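You operate a simulated robot arm through the tools that you are given. There is no shell and no other tool. Be economical: measure what you need, move in short steps, check, and stop when the job is done.

The job below is to be done with a simulated robot arm. You get a single attempt, and the scene is never put back.

Task
Light the film, lay the orange HOLD tag on the box of its line, and save that line.
Fine: the film stays on the lamp; switch the lamp off at the end.

The check looks at the end state, three seconds after you hand in, the way a careful person would. Anything else that was tipped, shoved, dropped, spilled or broken makes it a failure.

Robot
A 6-joint arm with a two-finger parallel gripper, fixed in place. Base frame: the origin is at the foot of the arm, x ahead of it, y to its left, z up; the work surface is at about z = 0. Units: m, degrees, N and s.
With the tool pointing down near the work surface it reaches from about 0.14 to 0.58 m from the base axis. Its first joint turns from -66.0 to 66.0 degrees. Payload 2.1 kg.
The tool frame sits at the grasp point between the pads (the TCP): z along the fingers, y along the line on which they close. The tips reach 0.03 m beyond it. The gripper opens to 0.094 m. The fingers are 0.028 m wide and 0.01 m thick; the gripper's body (0.05 by 0.096 m) begins 0.055 m behind the TCP.
Orientation is that of the tool frame in the base frame, as a unit quaternion [x, y, z, w]. With the fingers straight down and closing along the base's y, the tool's x points along the base's -x, its y along +y and its z along -z.

Tools
- The arm moves only by the tool step_arm. Its argument "steps" is a list of rows, each an object of numbers (a shift or turn left out is 0, a gripper value left out holds the last): "dx", "dy", "dz": the shift along the tool's x, y, z in units of 150 mm (1.0 is 150 mm); "rx", "ry", "rz": the turn, a rotation vector about the tool's x, y, z in units of 180 degrees (1.0 is 180 degrees); "jaw": the gripper command, from -1 (shut) to 1 (fully open), values between in proportion. In form: [{"dx": .., "dy": .., "dz": .., "rx": .., "ry": .., "rz": .., "jaw": ..}, ...]. A call has 1 to 8 rows; each row is the pose to reach, as a shift and turn from the pose commanded when the call began, along the tool's axes at that moment. A call with a number of a shift or a turn outside -1 to 1 is refused whole. Rows are played at 5 a second. More than 0.05 m and 8.6 degrees between two rows, or a gripper value outside its range, and nothing of the call is played. Where a pose cannot be reached the arm comes as near as it can. A force on the tool above 40 N (or 10 N above the force at the start of the call, whichever is more), or a blocked arm, ends the call early, and 0.2 s more pass. The fingers move at their own pace (about 0.072 m/s each) and stop on an object; they squeeze with about 30 N. The grip force told is the motor's: it shows also when the fingers shut on nothing. Time passes only in rows, and 0.2 s behind the last, so rows that repeat a pose let the fingers close. The reply holds the time, the measured pose of the TCP, the force on the tool along the base axes, the opening and the grip force, in the units named above and with some noise, with the torque about the TCP (base axes, N m) and any sound that the robot's microphone picked up, and new pictures: "show" is both (left out), scene, wrist or none.
- Cameras (640 x 400 px; columns grow to the right, rows downward): "scene" is fixed at [0.047, -0.3644, 0.4852]; the picture's right is [0.84, -0.55, 0.00], its down [-0.31, -0.47, -0.83] and it looks along [0.45, 0.69, -0.56] (base axes); focal length 237 px, centre (320, 200). "wrist" rides on the gripper at [0.076, 0.014, -0.102] in the tool frame; the picture's right is [-0.18, 0.98, 0.00], its down [-0.75, -0.14, -0.64] and it looks along [-0.63, -0.12, 0.77] (tool axes); focal length 243 px, centre (320, 200). There is no depth. A picture from a camera that has moved, and an enlarged one, comes with that camera's place and axes in the base frame and with its lens.
- enlarge(camera, box): a new picture of the part [left, top, right, bottom] of that camera's present view, enlarged. The clock stands still meanwhile.
- sign_off(): hands the job in; it is judged then, once.

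Go step by step. Nothing tells you positions but the pictures and the camera data: compare them with the known pose of the tool, close in by small moves and look again before you grip or let go. The budget is 120 turns and 200 pictures, counting those below and the enlarged ones. Unless the task says otherwise, let go and move clear before handing in, and close with one line.

The tools are called after "Call:" as name(argument=value, ...) on one line, values as JSON. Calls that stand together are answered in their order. step_arm: Moves the arm, as the interface text tells. Its arguments: {"type":"object","properties":{"steps":{"type":"array","items":{"type":"object","properties":{"dx":{"type":"number"},"dy":{"type":"number"},"dz":{"type":"number"},"rx":{"type":"number"},"ry":{"type":"number"},"rz":{"type":"number"},"jaw":{"type":"number"}}}},"show":{"type":"string","enum":["both","scene","wrist","none"]}},"required":["steps"]} The other tools are called the same way: enlarge (camera, box) takes an enlarged picture of a part of a camera's view; sign_off () hands the job in.

At the start:

```text
time_s: 0.0
position: [0.2591, 0.0907, 0.3675]
ee_rot: [-0.001, 1.0, 0.001, 0.0]
contact_force: [0.9, 0.0, -0.7]
ft_torque: [-0.01, -0.03, -0.02]
grip_width: 0.0937
gripper_force: 0.0
```

scene: 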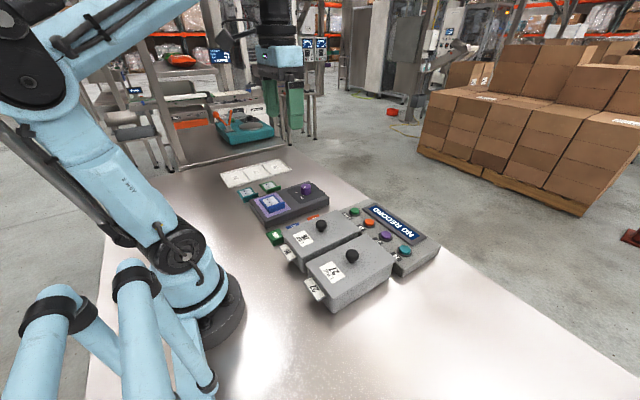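
wrist: 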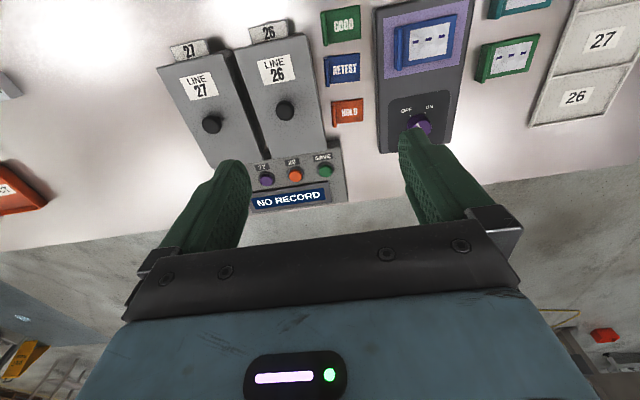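

I see two line boxes (27, 26) with knobs, three tags, a lamp with a switch and a film on it, and a panel with buttons. I'll look closer first.

Call:
enlarge(camera="wrist", box=[140, 0, 370, 220])

Call:
enlarge(camera="wrist", box=[310, 0, 640, 180])

Call:
enlarge(camera="scene", box=[210, 150, 450, 310])

```text
1.82 times, centred on (255, 110) of wrist
camera zoom: at [0.1843, 0.1035, 0.4708], right [0.18, 0.98, 0.0], down [0.75, -0.14, 0.64], along [0.63, -0.12, -0.77], focal length 441 px, centre (438, 364)
```

zoom: 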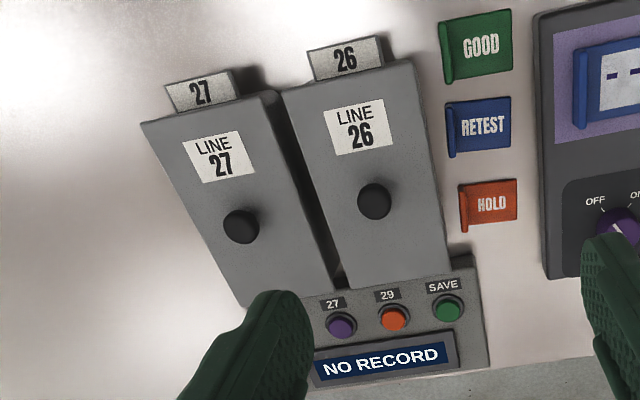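

```text
1.94 times, centred on (475, 90) of wrist
camera zoom: at [0.1843, 0.1035, 0.4708], right [0.18, 0.98, 0.0], down [0.75, -0.14, 0.64], along [0.63, -0.12, -0.77], focal length 470 px, centre (19, 413)
```

zoom: 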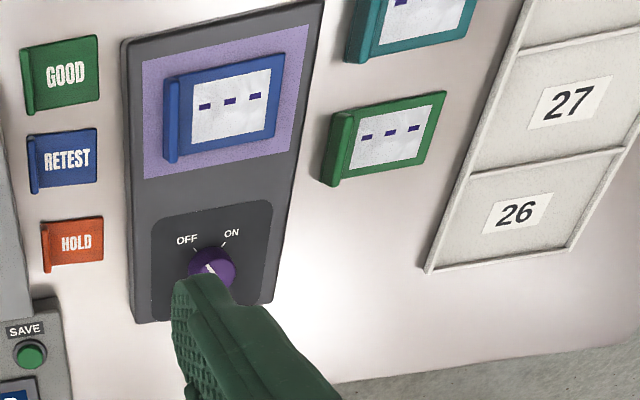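

```text
2.50 times, centred on (330, 230) of scene
camera zoom: at [0.047, -0.3644, 0.4852], right [0.84, -0.55, 0.0], down [-0.31, -0.47, -0.83], along [0.45, 0.69, -0.56], focal length 592 px, centre (295, 125)
```

zoom: 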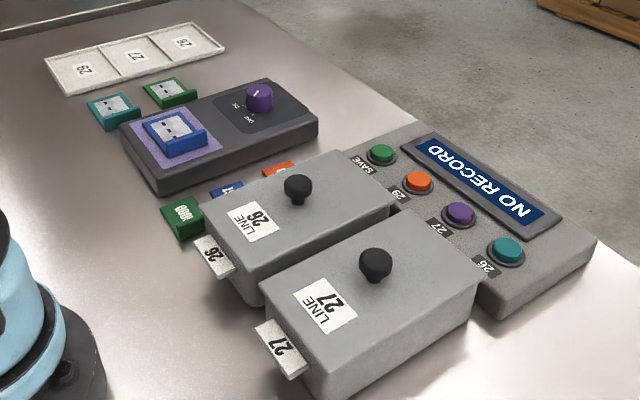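

The tag and lamp are clear. The lamp knob computes to about (0.385, 0.243, 0.06). I'll go above it and look at its OFF/ON marks.

Call:
step_arm(steps=[{"dx": -0.14, "dy": 0.165, "dz": 0.16}, {"dx": -0.28, "dy": 0.33, "dz": 0.32}, {"dx": -0.42, "dy": 0.5, "dz": 0.48}, {"dx": -0.56, "dy": 0.66, "dz": 0.64}, {"dx": -0.7, "dy": 0.83, "dz": 0.8}, {"dx": -0.84, "dy": 1.0, "dz": 0.97}, {"dx": -0.84, "dy": 1.0, "dz": 0.97}])

```text
time_s: 1.6
position: [0.3852, 0.2396, 0.2225]
ee_rot: [0.0, 1.0, 0.001, 0.0]
contact_force: [0.4, -0.3, 0.9]
ft_torque: [0.05, 0.03, -0.03]
grip_width: 0.0938
gripper_force: 0.0
camera wrist: at [0.3106, 0.2523, 0.3247], right [0.18, 0.98, 0.0], down [0.75, -0.14, 0.64], along [0.63, -0.12, -0.77], focal length 243 px, centre (320, 200)
```

scene: 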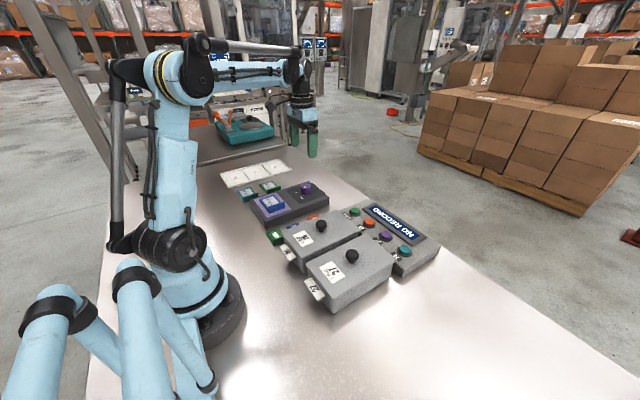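
wrist: 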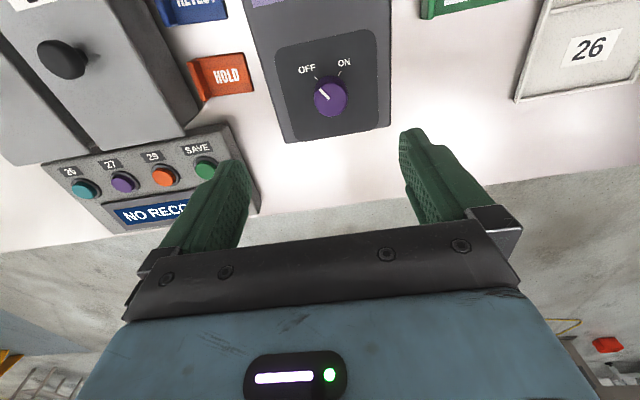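

The pointer is on OFF; turning clockwise from above takes it to ON. I'll look closer for the angles.

Call:
enlarge(camera="wrist", box=[260, 30, 400, 150])

```text
3.33 times, centred on (330, 90) of wrist
camera zoom: at [0.3106, 0.2523, 0.3247], right [0.18, 0.98, 0.0], down [0.75, -0.14, 0.64], along [0.63, -0.12, -0.77], focal length 809 px, centre (287, 567)
```

zoom: 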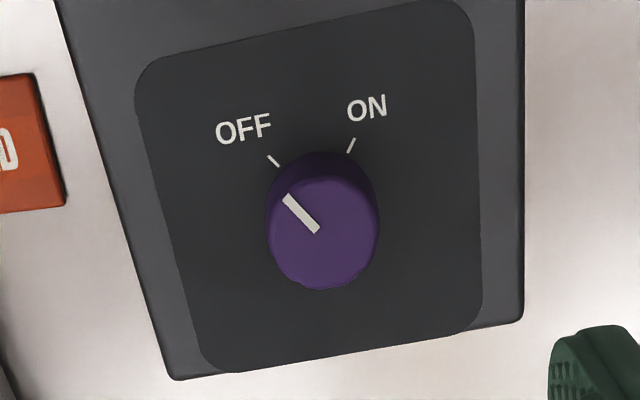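

Knob centre about (0.392, 0.247), top at ~0.067. Moving down in stages over it.

Call:
step_arm(steps=[{"dx": -0.047, "dy": 0.05, "dz": 0.2}, {"dx": -0.047, "dy": 0.05, "dz": 0.4}, {"dx": -0.047, "dy": 0.05, "dz": 0.6}, {"dx": -0.047, "dy": 0.05, "dz": 0.7}, {"dx": -0.047, "dy": 0.05, "dz": 0.7}])

```text
time_s: 2.8
position: [0.3911, 0.2473, 0.1194]
ee_rot: [0.0, 1.0, 0.0, 0.0]
contact_force: [0.1, 0.1, 0.1]
ft_torque: [-0.03, 0.0, 0.01]
grip_width: 0.0938
gripper_force: 0.1
camera wrist: at [0.3163, 0.2609, 0.2205], right [0.18, 0.98, 0.0], down [0.75, -0.14, 0.64], along [0.63, -0.12, -0.77], focal length 243 px, centre (320, 200)
```

scene: 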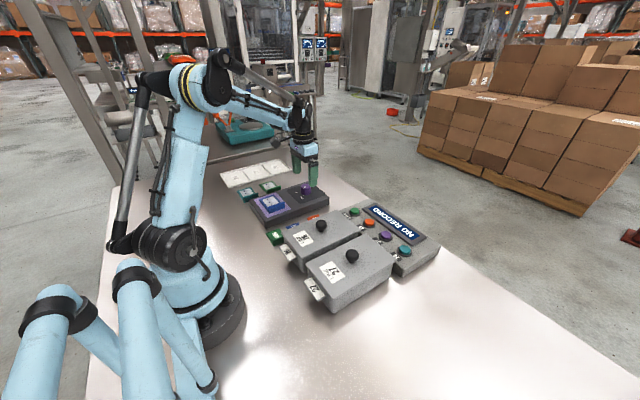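
wrist: 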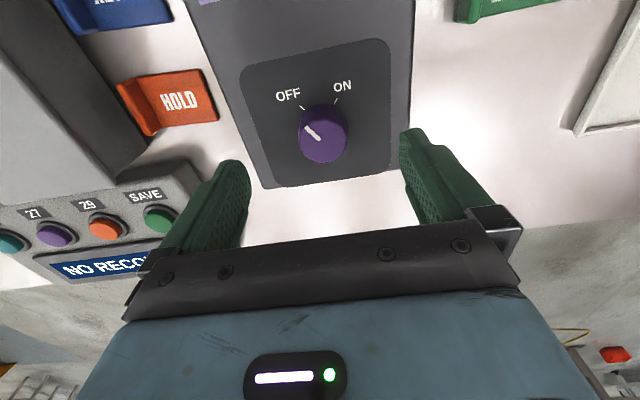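

Aligned within a few mm. Descend so the tips straddle the knob, then close.

Call:
step_arm(steps=[{"dx": 0.02, "dy": 0.005, "dz": 0.1}, {"dx": 0.02, "dy": 0.005, "dz": 0.2}, {"dx": 0.02, "dy": 0.005, "dz": 0.31}, {"dx": 0.02, "dy": 0.005, "dz": 0.31}])

Call:
enlarge(camera="scene", box=[240, 120, 360, 220])

```text
time_s: 3.8
position: [0.3892, 0.2482, 0.0718]
ee_rot: [0.001, 1.0, 0.001, -0.001]
contact_force: [0.9, 0.4, 0.0]
ft_torque: [-0.02, 0.01, -0.01]
grip_width: 0.0939
gripper_force: 0.1
camera wrist: at [0.3133, 0.2617, 0.1742], right [0.18, 0.98, 0.0], down [0.75, -0.14, 0.64], along [0.63, -0.12, -0.77], focal length 243 px, centre (320, 200)
```

scene: 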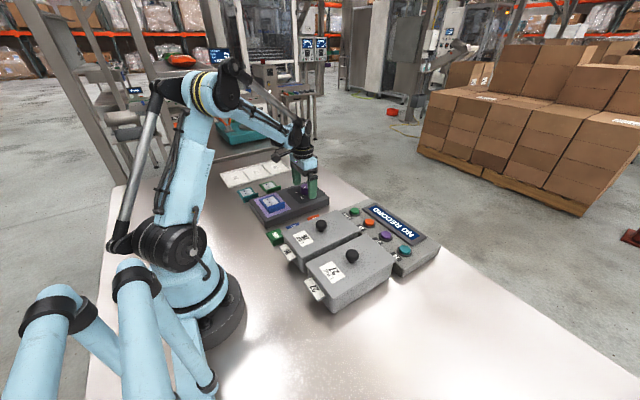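
wrist: 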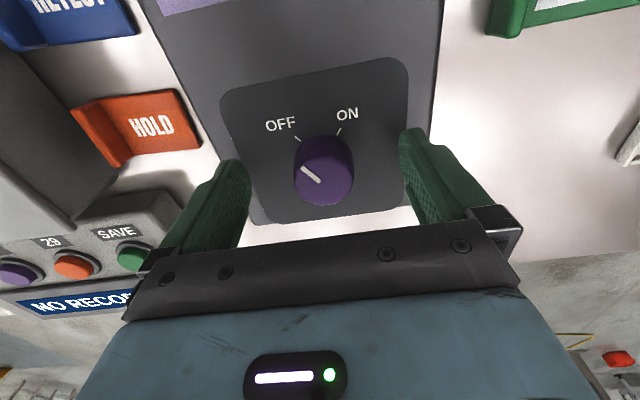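

```text
4.00 times, centred on (300, 170) of scene
camera zoom: at [0.047, -0.3644, 0.4852], right [0.84, -0.55, 0.0], down [-0.31, -0.47, -0.83], along [0.45, 0.69, -0.56], focal length 947 px, centre (400, 320)
```

zoom: 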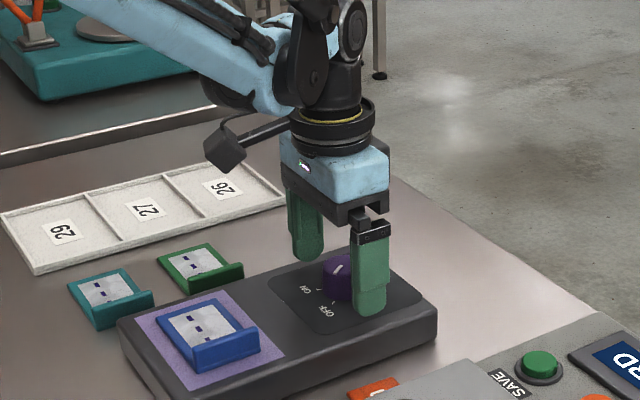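

The knob sits about 4 mm nearer; I'll shift, close on it and check.

Call:
step_arm(steps=[{"dx": 0.03, "dy": 0.01, "dz": 0.02, "jaw": 1}, {"dx": 0.03, "dy": 0.01, "dz": 0.02, "jaw": -0.4}, {"dx": 0.03, "dy": 0.01, "dz": 0.02, "jaw": -1}, {"dx": 0.03, "dy": 0.01, "dz": 0.02, "jaw": -1}, {"dx": 0.03, "dy": 0.01, "dz": 0.02, "jaw": -1}], show="wrist")

```text
time_s: 5.0
position: [0.3847, 0.249, 0.0684]
ee_rot: [-0.001, 1.0, -0.001, 0.001]
contact_force: [-3.1, -4.8, -1.6]
ft_torque: [-0.2, -0.1, -0.06]
grip_width: 0.0367
gripper_force: 44.9
camera wrist: at [0.3091, 0.263, 0.1708], right [0.18, 0.98, 0.0], down [0.75, -0.14, 0.64], along [0.63, -0.12, -0.77], focal length 243 px, centre (320, 200)
```

wrist: 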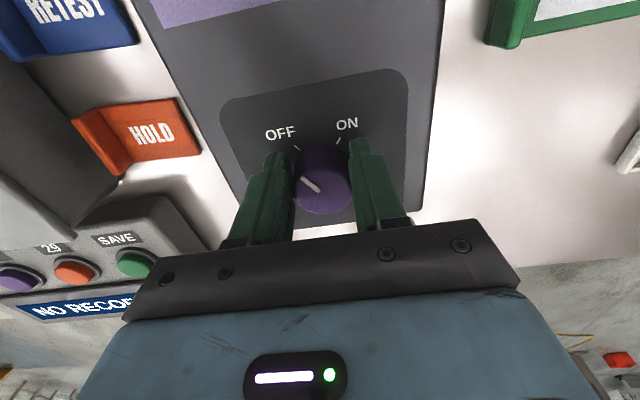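

Gripped. Turning clockwise (about +tool z) about 65°.

Call:
step_arm(steps=[{"rz": 0.045}, {"rz": 0.09}, {"rz": 0.135}, {"rz": 0.18}, {"rz": 0.225}, {"rz": 0.27}, {"rz": 0.315}, {"rz": 0.36}])

Call:
enlarge(camera="scene", box=[230, 150, 350, 230])

```text
time_s: 6.1
position: [0.3864, 0.2562, 0.0676]
ee_rot: [0.283, 0.959, 0.008, 0.001]
contact_force: [1.4, 1.1, -0.6]
ft_torque: [0.0, -0.06, 0.0]
grip_width: 0.0366
gripper_force: 45.1
stopped in row 5: the force on the tool passed its limit at 42 N (the readings are from after the stop); the commanded pose is now the measured one
camera wrist: at [0.3299, 0.306, 0.1711], right [0.69, 0.73, 0.01], down [0.55, -0.54, 0.64], along [0.47, -0.43, -0.77], focal length 243 px, centre (320, 200)
```

scene: 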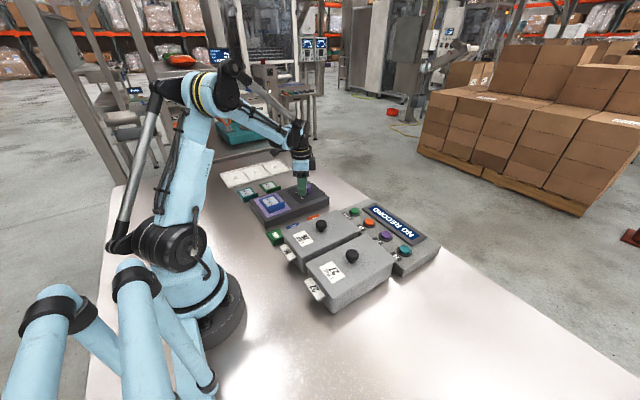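
wrist: 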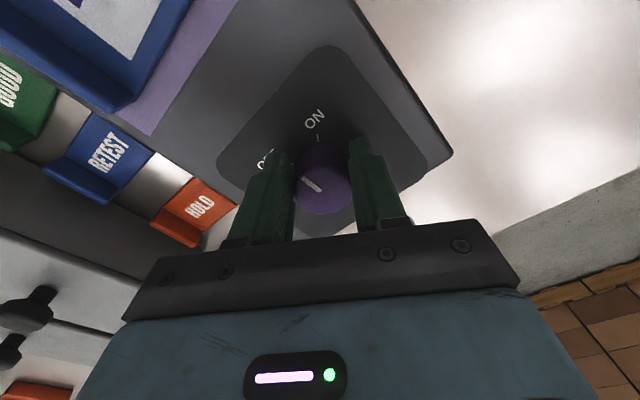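

```text
5.00 times, centred on (290, 190) of scene
camera zoom: at [0.047, -0.3644, 0.4852], right [0.84, -0.55, 0.0], down [-0.31, -0.47, -0.83], along [0.45, 0.69, -0.56], focal length 1183 px, centre (470, 250)
```

zoom: 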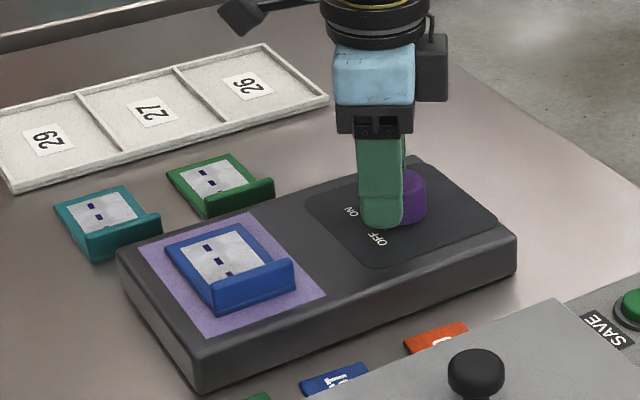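

The knob turned 33° with the gripper, but its axis is evidently ~13 mm off the TCP along tool x, so I'll continue on an arc about its axis.

Call:
step_arm(steps=[{"dx": -0.001, "dy": 0.012, "rz": 0.0444}, {"dx": -0.0034, "dy": 0.024, "rz": 0.0889}, {"dx": -0.0075, "dy": 0.035, "rz": 0.1333}, {"dx": -0.0132, "dy": 0.046, "rz": 0.1778}, {"dx": -0.0132, "dy": 0.046, "rz": 0.1778}])

Call:
enlarge(camera="scene", box=[230, 150, 350, 230])

```text
time_s: 7.3
position: [0.3908, 0.2599, 0.0694]
ee_rot: [0.537, 0.843, 0.006, -0.002]
contact_force: [-13.3, -6.6, 20.8]
ft_torque: [-1.14, 0.03, -0.2]
grip_width: 0.0366
gripper_force: 44.7
camera wrist: at [0.3718, 0.3319, 0.1716], right [0.97, 0.25, 0.01], down [0.19, -0.75, 0.63], along [0.16, -0.61, -0.77], focal length 243 px, centre (320, 200)
```

scene: 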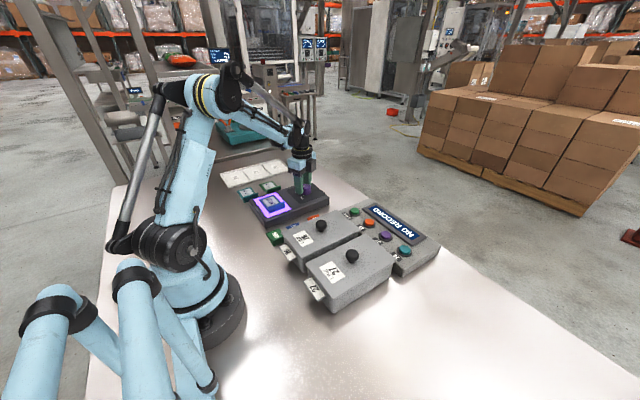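
wrist: 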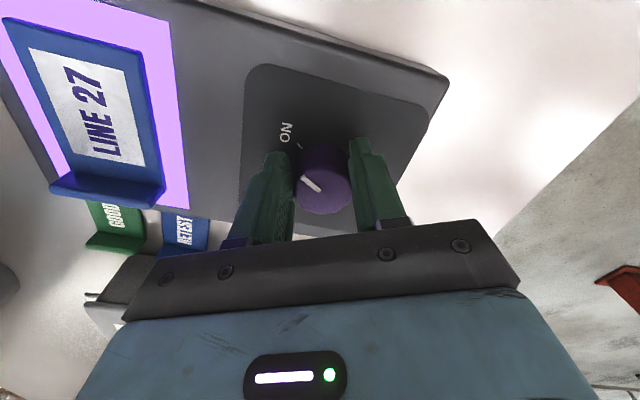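

```text
5.00 times, centred on (290, 190) of scene
camera zoom: at [0.0469, -0.3644, 0.4852], right [0.84, -0.55, 0.0], down [-0.31, -0.47, -0.83], along [0.45, 0.69, -0.56], focal length 1183 px, centre (470, 250)
```

zoom: 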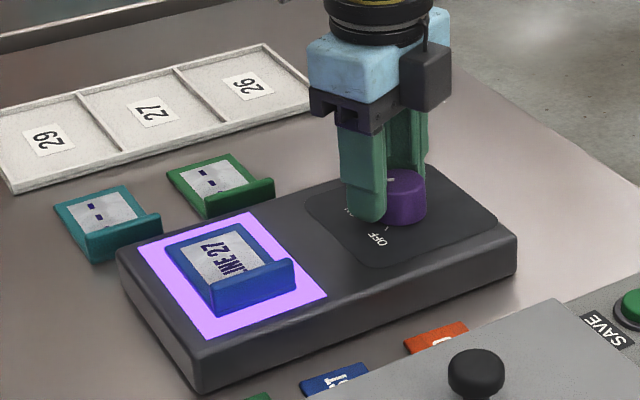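

The lamp is lit and the film reads LINE 27. Release the knob, rise, and check the film.

Call:
enlarge(camera="wrist", box=[0, 0, 200, 220])

Call:
step_arm(steps=[{"jaw": 0.5}, {"jaw": 1}, {"jaw": 1}, {"dz": -0.3, "jaw": 1}, {"dz": -0.6, "jaw": 1}, {"dz": -0.9, "jaw": 1}])

```text
1.82 times, centred on (100, 110) of wrist
camera zoom: at [0.3718, 0.3319, 0.1716], right [0.97, 0.25, 0.01], down [0.19, -0.75, 0.63], along [0.16, -0.61, -0.77], focal length 441 px, centre (720, 364)
```

zoom: 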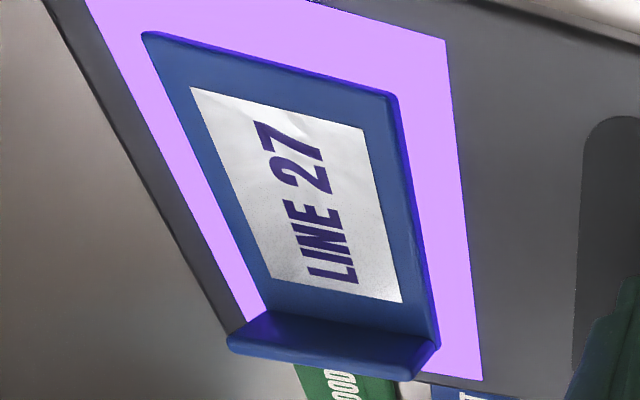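

```text
time_s: 8.7
position: [0.3903, 0.2603, 0.2052]
ee_rot: [0.536, 0.844, 0.007, -0.001]
contact_force: [0.0, 0.0, 0.1]
ft_torque: [-0.02, -0.02, -0.02]
grip_width: 0.0941
gripper_force: 0.1
camera wrist: at [0.3711, 0.3316, 0.3071], right [0.97, 0.25, 0.01], down [0.19, -0.75, 0.63], along [0.17, -0.61, -0.77], focal length 243 px, centre (320, 200)
```

scene: 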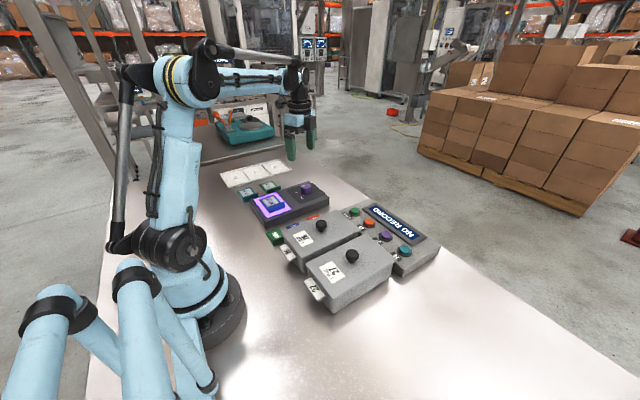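
wrist: 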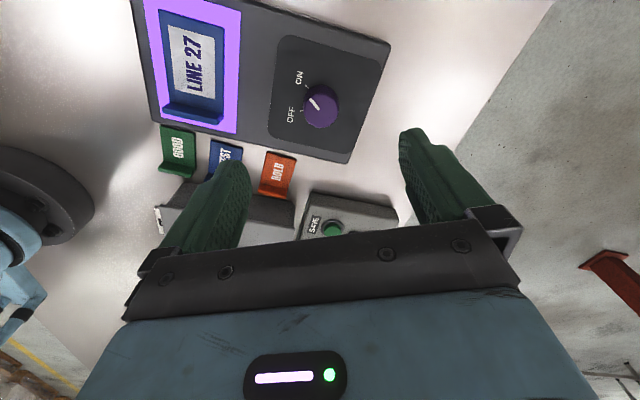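

Lamp still lit. Checking the pointer and then the HOLD tag.

Call:
enlarge(camera="wrist", box=[250, 40, 400, 200])

```text
2.50 times, centred on (325, 120) of wrist
camera zoom: at [0.3711, 0.3316, 0.3071], right [0.97, 0.25, 0.01], down [0.19, -0.75, 0.63], along [0.17, -0.61, -0.77], focal length 606 px, centre (308, 400)
```

zoom: 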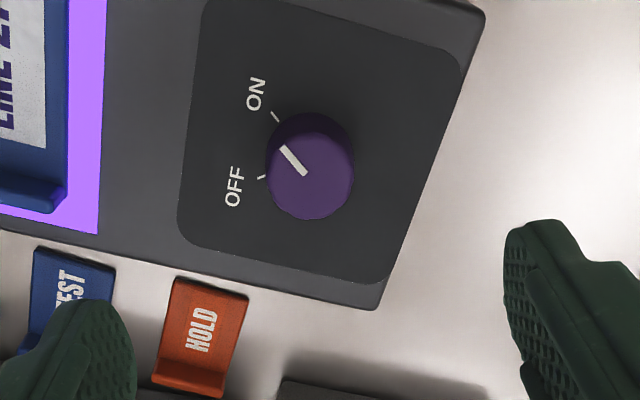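

Pointer is on ON. The HOLD tag is at roughly x 0.335–0.383, y 0.097–0.152, with a lip on its -y side. I'll go above it with the jaw closing along x.

Call:
step_arm(steps=[{"dx": -0.192, "dy": -0.148, "dz": 0.0, "rz": 0.035}, {"dx": -0.385, "dy": -0.295, "dz": 0.0, "rz": 0.07}, {"dx": -0.577, "dy": -0.443, "dz": 0.1, "rz": 0.105}, {"dx": -0.769, "dy": -0.59, "dz": 0.25, "rz": 0.14}, {"dx": -0.769, "dy": -0.59, "dz": 0.37, "rz": 0.14}, {"dx": -0.769, "dy": -0.59, "dz": 0.37, "rz": 0.14}])

Call:
enlarge(camera="wrist", box=[200, 0, 440, 150])

Call:
enlarge(camera="scene", box=[250, 150, 370, 270])

```text
time_s: 10.1
position: [0.3602, 0.1167, 0.1471]
ee_rot: [0.708, 0.707, 0.007, -0.003]
contact_force: [-0.2, -0.3, -0.4]
ft_torque: [-0.05, -0.04, -0.01]
grip_width: 0.0941
gripper_force: 0.0
camera wrist: at [0.375, 0.1905, 0.2491], right [0.98, -0.19, 0.0], down [-0.15, -0.76, 0.63], along [-0.12, -0.62, -0.78], focal length 243 px, centre (320, 200)
```

scene: 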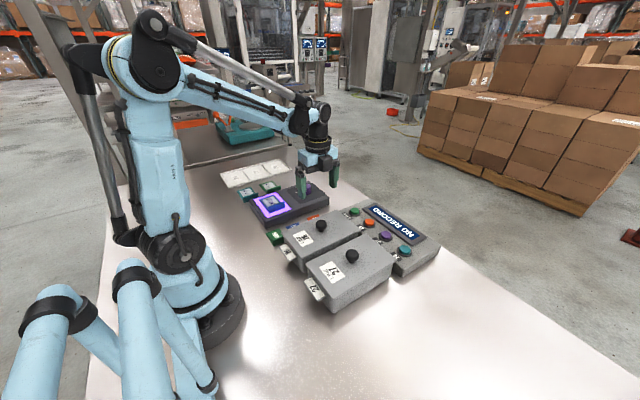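
wrist: 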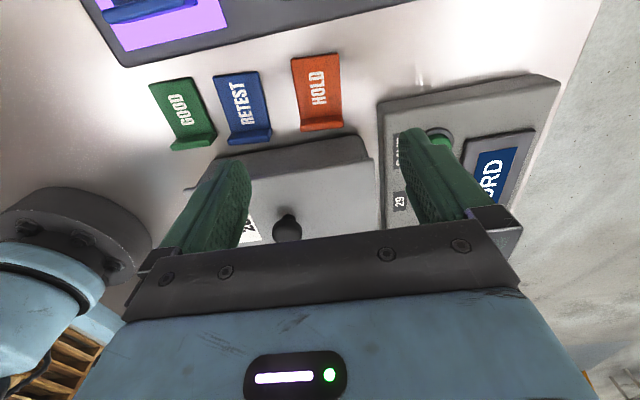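

```text
2.67 times, centred on (320, 75) of wrist
camera zoom: at [0.375, 0.1905, 0.2491], right [0.98, -0.19, 0.0], down [-0.15, -0.76, 0.63], along [-0.12, -0.62, -0.78], focal length 647 px, centre (320, 533)
```

zoom: 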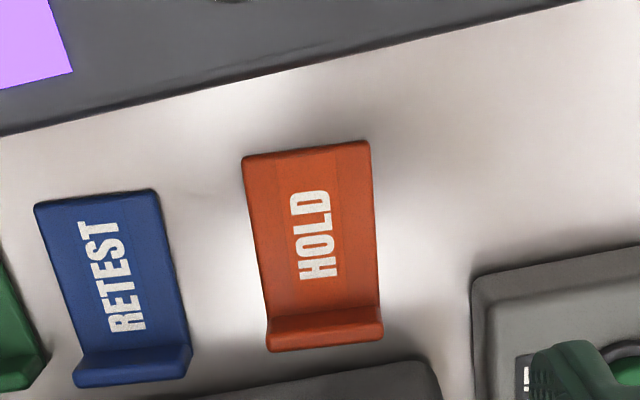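

```text
3.33 times, centred on (310, 210) of scene
camera zoom: at [0.047, -0.3644, 0.4852], right [0.84, -0.55, 0.0], down [-0.31, -0.47, -0.83], along [0.45, 0.69, -0.56], focal length 789 px, centre (353, 167)
```

zoom: 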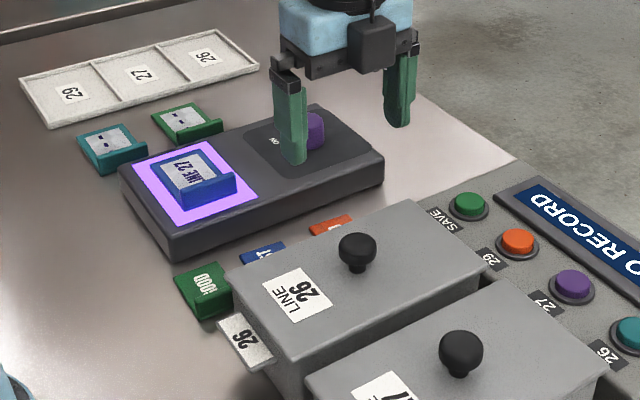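

Tag is ~42 × 68 mm, centre line x≈0.360, turned about 5°. I'll pre-open to 60 mm, turn 5° and descend partway at y≈0.108.

Call:
step_arm(steps=[{"jaw": 0.28, "rz": 0.028, "dx": -0.058}, {"jaw": 0.28, "rz": 0.028, "dx": -0.058, "dz": 0.2}, {"jaw": 0.28, "rz": 0.028, "dx": -0.058, "dz": 0.45}, {"jaw": 0.28, "rz": 0.028, "dx": -0.058, "dz": 0.45}])

Call:
enlarge(camera="wrist", box=[200, 50, 440, 250])

Call:
enlarge(camera="scene", box=[250, 150, 370, 270])

```text
time_s: 11.1
position: [0.3582, 0.1101, 0.078]
ee_rot: [0.738, 0.674, 0.007, -0.003]
contact_force: [-0.1, 0.7, -0.3]
ft_torque: [-0.02, 0.04, 0.01]
grip_width: 0.0605
gripper_force: 0.1
camera wrist: at [0.3809, 0.1823, 0.1806], right [0.96, -0.27, 0.0], down [-0.21, -0.75, 0.63], along [-0.17, -0.61, -0.78], focal length 243 px, centre (320, 200)
```

scene: 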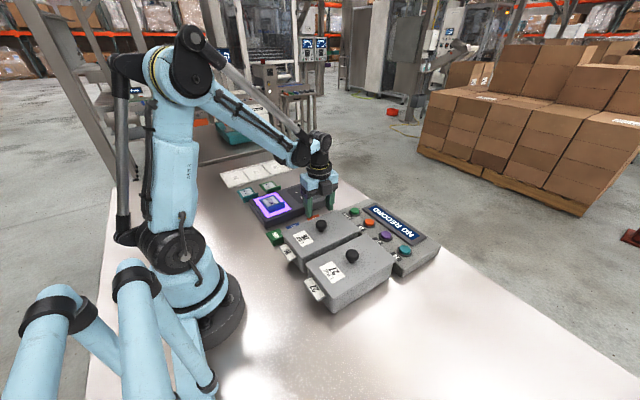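
wrist: 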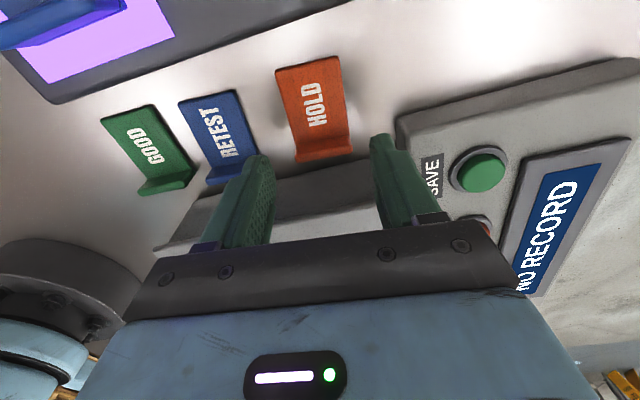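

```text
2.00 times, centred on (320, 150) of wrist
camera zoom: at [0.3809, 0.1823, 0.1806], right [0.96, -0.27, 0.0], down [-0.21, -0.75, 0.63], along [-0.17, -0.61, -0.78], focal length 485 px, centre (320, 300)
```

zoom: 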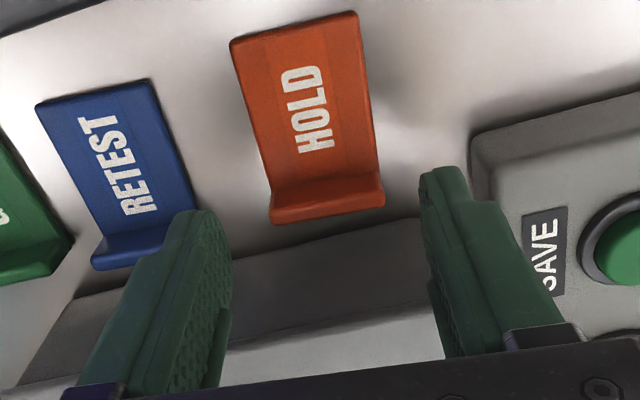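

```text
3.33 times, centred on (310, 210) of scene
camera zoom: at [0.047, -0.3644, 0.4852], right [0.84, -0.55, 0.0], down [-0.31, -0.47, -0.83], along [0.45, 0.69, -0.56], focal length 789 px, centre (353, 167)
```

zoom: 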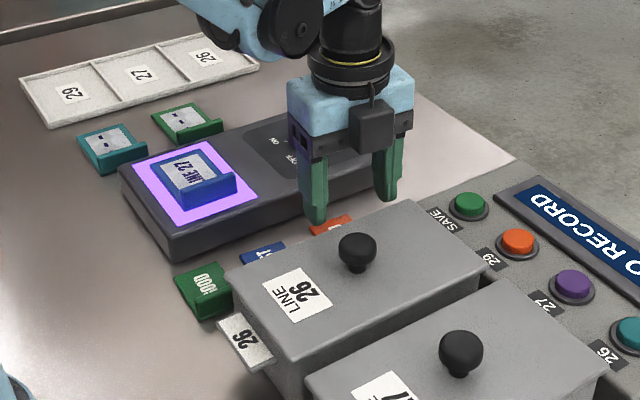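

Alignment confirmed within ~2 mm. Descend to tips ~5 mm above the table and close.

Call:
step_arm(steps=[{"dy": 0.005, "dz": 0.1, "jaw": 0.28}, {"dy": 0.005, "dz": 0.2, "jaw": 0.28}, {"dy": 0.005, "dz": 0.285, "jaw": 0.28}, {"dy": 0.005, "dz": 0.285, "jaw": 0.28}])

Call:
enlarge(camera="wrist", box=[200, 80, 440, 260])

```text
time_s: 12.1
position: [0.36, 0.1092, 0.0366]
ee_rot: [0.738, 0.674, 0.006, -0.004]
contact_force: [0.6, 0.3, 0.4]
ft_torque: [0.05, -0.02, -0.01]
grip_width: 0.06
gripper_force: 0.1
camera wrist: at [0.3819, 0.182, 0.1383], right [0.96, -0.27, 0.0], down [-0.21, -0.75, 0.63], along [-0.17, -0.61, -0.78], focal length 243 px, centre (320, 200)
```

scene: 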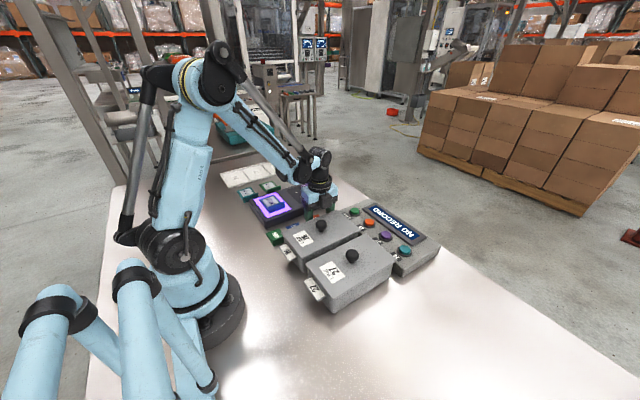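
wrist: 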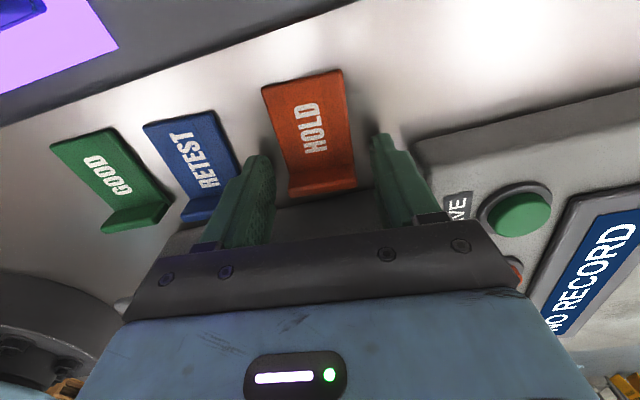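

```text
2.22 times, centred on (320, 170) of wrist
camera zoom: at [0.3819, 0.182, 0.1383], right [0.96, -0.27, 0.0], down [-0.21, -0.75, 0.63], along [-0.17, -0.61, -0.78], focal length 539 px, centre (320, 267)
```

zoom: 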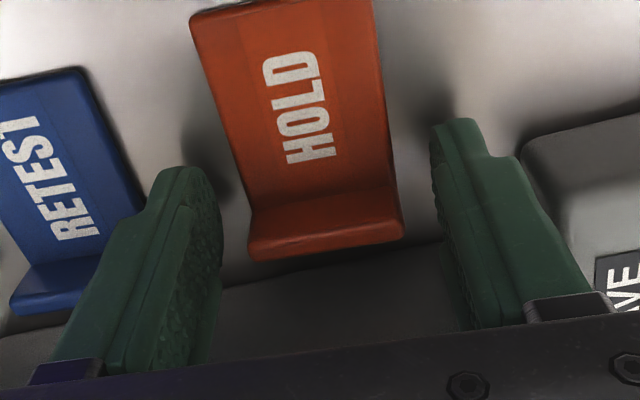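

Nearly centred; a 3 mm shift toward the tag's middle and 3 mm lower, then close.

Call:
step_arm(steps=[{"dx": 0.02, "dz": 0.02, "jaw": 0.28}, {"dx": 0.02, "dz": 0.02, "jaw": -0.2}, {"dx": 0.02, "dz": 0.02, "jaw": -0.4}, {"dx": 0.02, "dz": 0.02, "jaw": -0.4}], show="wrist")

```text
time_s: 13.1
position: [0.3614, 0.1126, 0.0337]
ee_rot: [0.738, 0.674, 0.007, -0.003]
contact_force: [-0.6, -1.2, 1.9]
ft_torque: [0.05, 0.02, 0.03]
grip_width: 0.043
gripper_force: 29.9
camera wrist: at [0.3824, 0.1848, 0.1356], right [0.96, -0.27, 0.0], down [-0.21, -0.75, 0.63], along [-0.17, -0.61, -0.78], focal length 243 px, centre (320, 200)
```

wrist: 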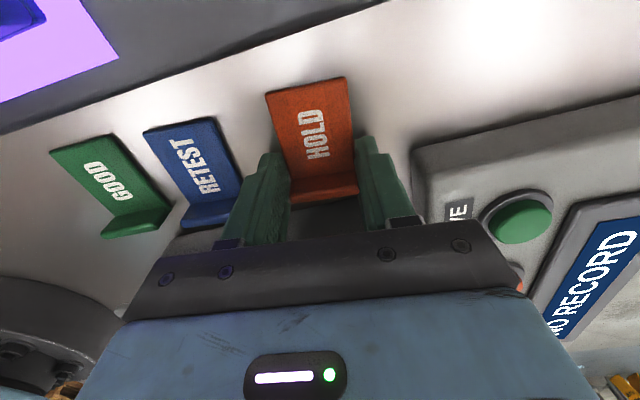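

Gripped at 43 mm with 30 N. Lift straight up and check it comes level.

Call:
step_arm(steps=[{"dz": -0.1, "jaw": -0.5}, {"dz": -0.3, "jaw": -0.5}, {"dz": -0.6, "jaw": -0.5}, {"dz": -0.9, "jaw": -0.5}, {"dz": -0.9, "jaw": -0.5}])

```text
time_s: 14.3
position: [0.36, 0.1111, 0.1659]
ee_rot: [0.738, 0.675, 0.006, -0.003]
contact_force: [-0.4, 0.5, -0.9]
ft_torque: [0.0, -0.01, 0.02]
grip_width: 0.0427
gripper_force: 29.7
camera wrist: at [0.3816, 0.1831, 0.2701], right [0.96, -0.27, 0.0], down [-0.21, -0.75, 0.63], along [-0.17, -0.61, -0.78], focal length 243 px, centre (320, 200)
```

scene: 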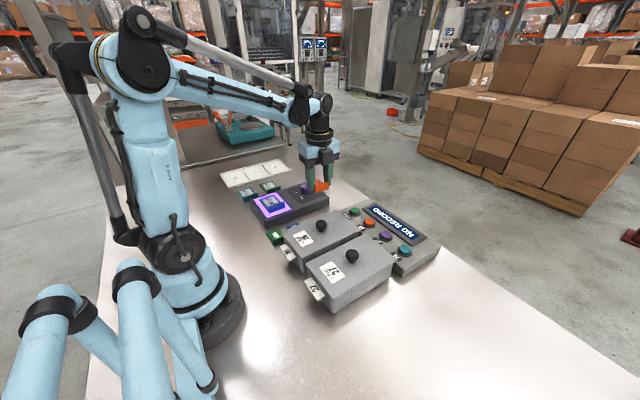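
wrist: 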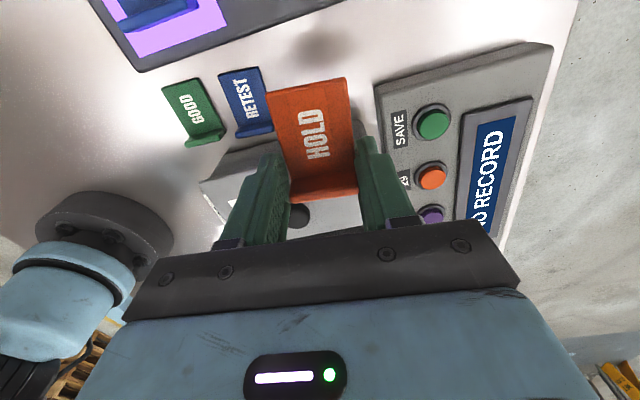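

The tag is held level. Next I carry it toward box 27; its top is about z 0.07, with free space beyond the knob (x 0.32–0.393). Moving in two legs at this height.

Call:
step_arm(steps=[{"dx": -0.18, "dy": 0.016, "rz": -0.007}, {"dx": -0.36, "dy": 0.032, "rz": -0.014}, {"dx": -0.54, "dy": 0.048, "rz": -0.021}, {"dx": -0.72, "dy": 0.064, "rz": -0.028}, {"dx": -0.72, "dy": 0.064, "rz": -0.028}], show="wrist")

```text
time_s: 15.5
position: [0.3609, 0.0011, 0.1661]
ee_rot: [0.708, 0.707, 0.007, -0.004]
contact_force: [-0.2, 0.7, -1.1]
ft_torque: [-0.01, 0.01, 0.0]
grip_width: 0.0429
gripper_force: 30.2
camera wrist: at [0.3752, 0.0747, 0.2689], right [0.98, -0.19, 0.0], down [-0.15, -0.76, 0.63], along [-0.11, -0.62, -0.78], focal length 243 px, centre (320, 200)
```

wrist: 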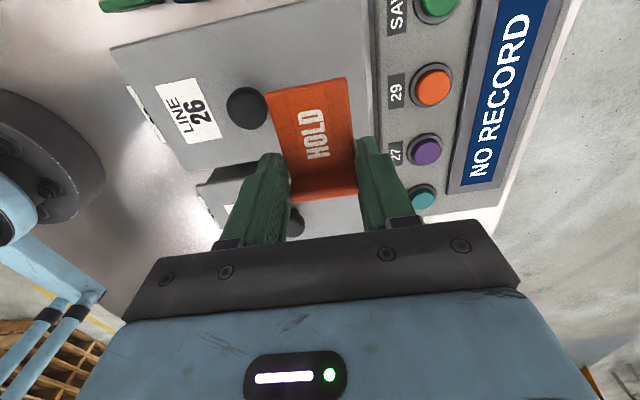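

Call:
step_arm(steps=[{"dx": -0.18}, {"dx": -0.36}, {"dx": -0.54}, {"dx": -0.707}, {"dx": -0.707}])

Call:
enlarge(camera="scene", box=[280, 180, 440, 310])

Call:
enlarge(camera="wrist", box=[120, 0, 480, 240])

```text
time_s: 16.7
position: [0.3594, -0.1046, 0.1649]
ee_rot: [0.708, 0.706, 0.008, -0.002]
contact_force: [-0.5, -0.3, -0.2]
ft_torque: [0.01, 0.01, 0.01]
grip_width: 0.0431
gripper_force: 29.4
camera wrist: at [0.3749, -0.0315, 0.2677], right [0.98, -0.19, 0.0], down [-0.15, -0.76, 0.63], along [-0.11, -0.62, -0.78], focal length 243 px, centre (320, 200)
```

scene: 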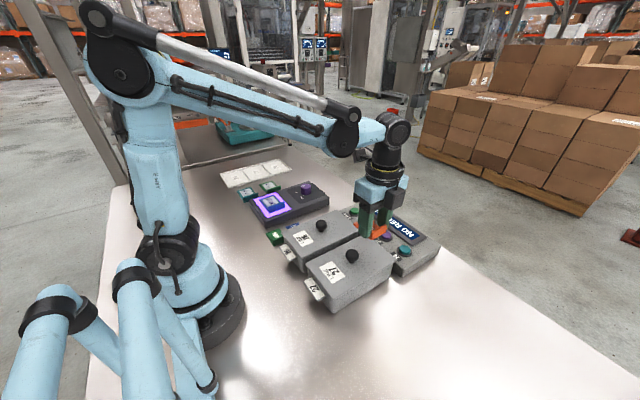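
wrist: 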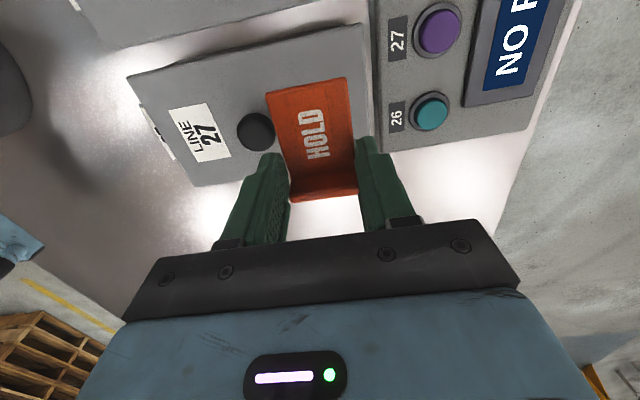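

```text
3.08 times, centred on (360, 245) of scene
camera zoom: at [0.047, -0.3644, 0.4852], right [0.84, -0.55, 0.0], down [-0.31, -0.47, -0.83], along [0.45, 0.69, -0.56], focal length 728 px, centre (197, 62)
```

zoom: 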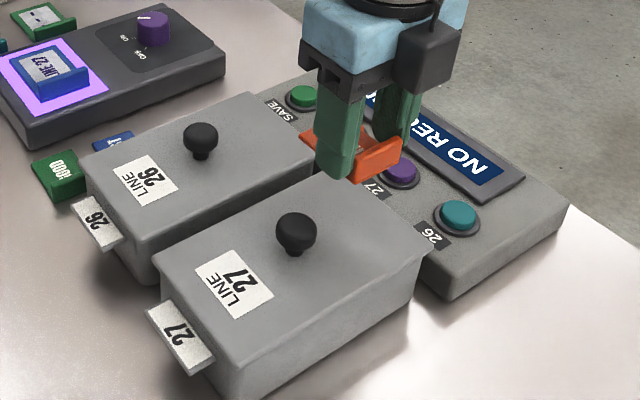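

```text
1.67 times, centred on (300, 120) of wrist
camera zoom: at [0.3749, -0.0315, 0.2677], right [0.98, -0.19, 0.0], down [-0.15, -0.76, 0.63], along [-0.11, -0.62, -0.78], focal length 404 px, centre (353, 333)
```

zoom: 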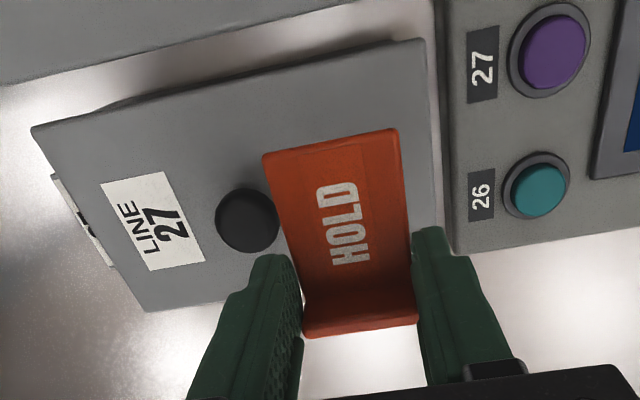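

Knob edge at x≈0.327, box end ≈0.40, so I'll centre at x 0.364 and lower near the top surface.

Call:
step_arm(steps=[{"dy": 0.03, "dz": 0.12}, {"dy": 0.03, "dz": 0.24}, {"dy": 0.03, "dz": 0.34}, {"dy": 0.03, "dz": 0.34}])

Call:
enlarge(camera="scene", box=[290, 190, 430, 300])

Call:
enlarge(camera="wrist", box=[120, 0, 480, 240])

```text
time_s: 17.7
position: [0.3657, -0.1028, 0.1155]
ee_rot: [0.707, 0.707, 0.007, -0.002]
contact_force: [0.6, -0.8, -0.3]
ft_torque: [0.01, -0.01, 0.02]
grip_width: 0.0427
gripper_force: 29.6
camera wrist: at [0.3804, -0.0292, 0.2178], right [0.98, -0.19, 0.0], down [-0.15, -0.76, 0.63], along [-0.11, -0.62, -0.78], focal length 243 px, centre (320, 200)
```

scene: 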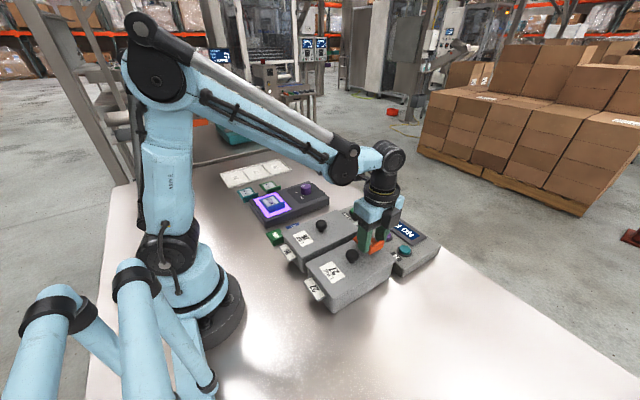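
wrist: 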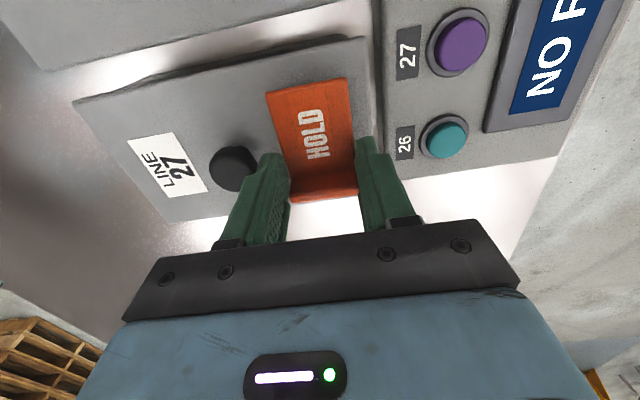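

```text
3.64 times, centred on (360, 245) of scene
camera zoom: at [0.047, -0.3644, 0.4852], right [0.84, -0.55, 0.0], down [-0.31, -0.47, -0.83], along [0.45, 0.69, -0.56], focal length 860 px, centre (174, 36)
```

zoom: 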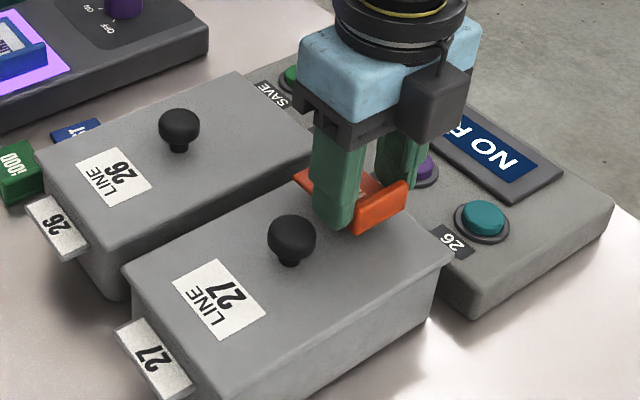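

```text
1.67 times, centred on (300, 120) of wrist
camera zoom: at [0.3804, -0.0292, 0.2178], right [0.98, -0.19, 0.0], down [-0.15, -0.76, 0.63], along [-0.11, -0.62, -0.78], focal length 404 px, centre (353, 333)
```

zoom: 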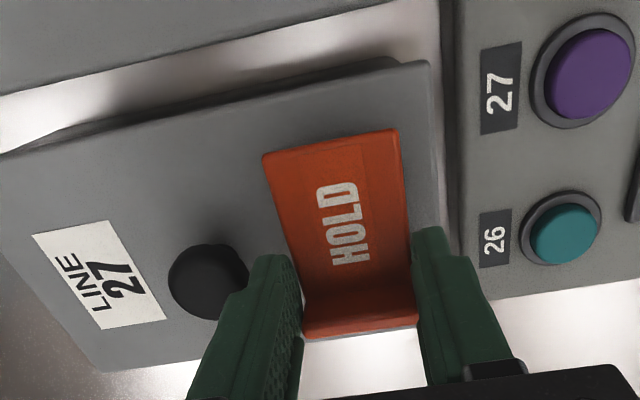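

Clearances good. Shift 4 mm to +y and lower towards contact, watching the force.

Call:
step_arm(steps=[{"dx": 0.027, "dz": 0.03}, {"dx": 0.027, "dz": 0.05}, {"dx": 0.027, "dz": 0.06}, {"dx": 0.027, "dz": 0.06}], show="none")

Call:
enlarge(camera="scene", box=[330, 200, 420, 280])

```text
time_s: 18.7
position: [0.3658, -0.098, 0.1058]
ee_rot: [0.707, 0.707, 0.007, -0.003]
contact_force: [-0.1, -0.6, -0.8]
ft_torque: [0.0, -0.02, 0.0]
grip_width: 0.0428
gripper_force: 29.6
```

```text
5.00 times, centred on (375, 240) of scene
camera zoom: at [0.047, -0.3644, 0.4852], right [0.84, -0.55, 0.0], down [-0.31, -0.47, -0.83], along [0.45, 0.69, -0.56], focal length 1183 px, centre (45, 0)
```

zoom: 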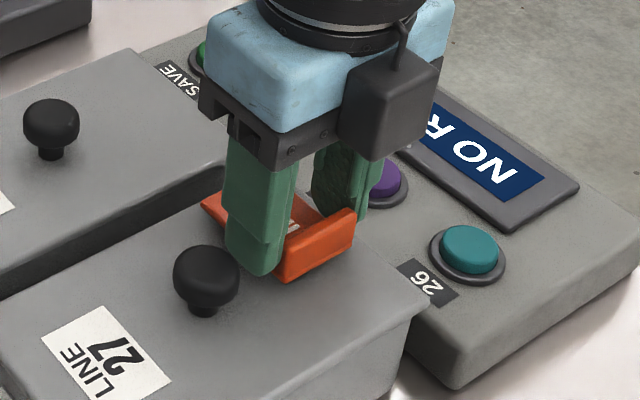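

Call:
step_arm(steps=[{"dz": 0.012}, {"dz": 0.024}, {"dz": 0.036}, {"dz": 0.036}], show="none")

Call:
enlarge(camera="scene", box=[330, 200, 420, 280])

```text
time_s: 19.7
position: [0.3643, -0.0981, 0.1004]
ee_rot: [0.708, 0.706, 0.007, -0.003]
contact_force: [0.0, -0.3, 0.4]
ft_torque: [0.01, 0.0, 0.01]
grip_width: 0.0428
gripper_force: 29.5
```

```text
5.00 times, centred on (375, 240) of scene
camera zoom: at [0.047, -0.3644, 0.4852], right [0.84, -0.55, 0.0], down [-0.31, -0.47, -0.83], along [0.45, 0.69, -0.56], focal length 1183 px, centre (45, 0)
```

zoom: 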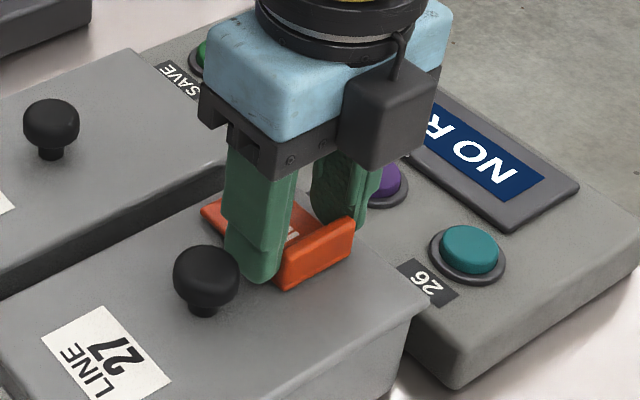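

Call:
step_arm(steps=[{"dz": 0.012}, {"dz": 0.024}, {"dz": 0.036}, {"dz": 0.036}], show="none")

Call:
enlarge(camera="scene", box=[330, 200, 420, 280])

```text
time_s: 20.7
position: [0.3664, -0.0981, 0.0958]
ee_rot: [0.707, 0.707, 0.007, -0.002]
contact_force: [0.6, -1.6, 38.9]
ft_torque: [-0.31, 0.31, 0.03]
grip_width: 0.0433
gripper_force: 29.9
```

```text
5.00 times, centred on (375, 240) of scene
camera zoom: at [0.0469, -0.3643, 0.4853], right [0.84, -0.55, 0.0], down [-0.31, -0.47, -0.83], along [0.45, 0.69, -0.56], focal length 1183 px, centre (45, 0)
```

zoom: 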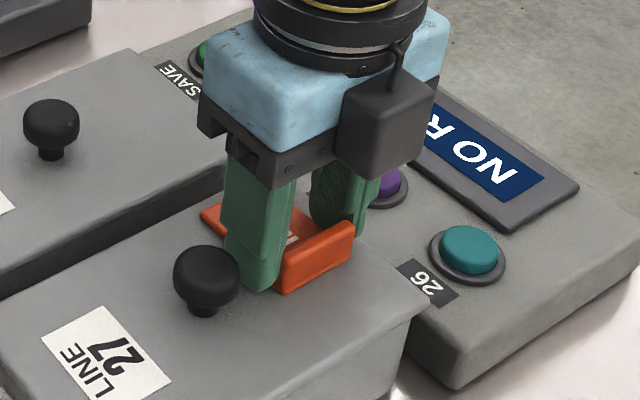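

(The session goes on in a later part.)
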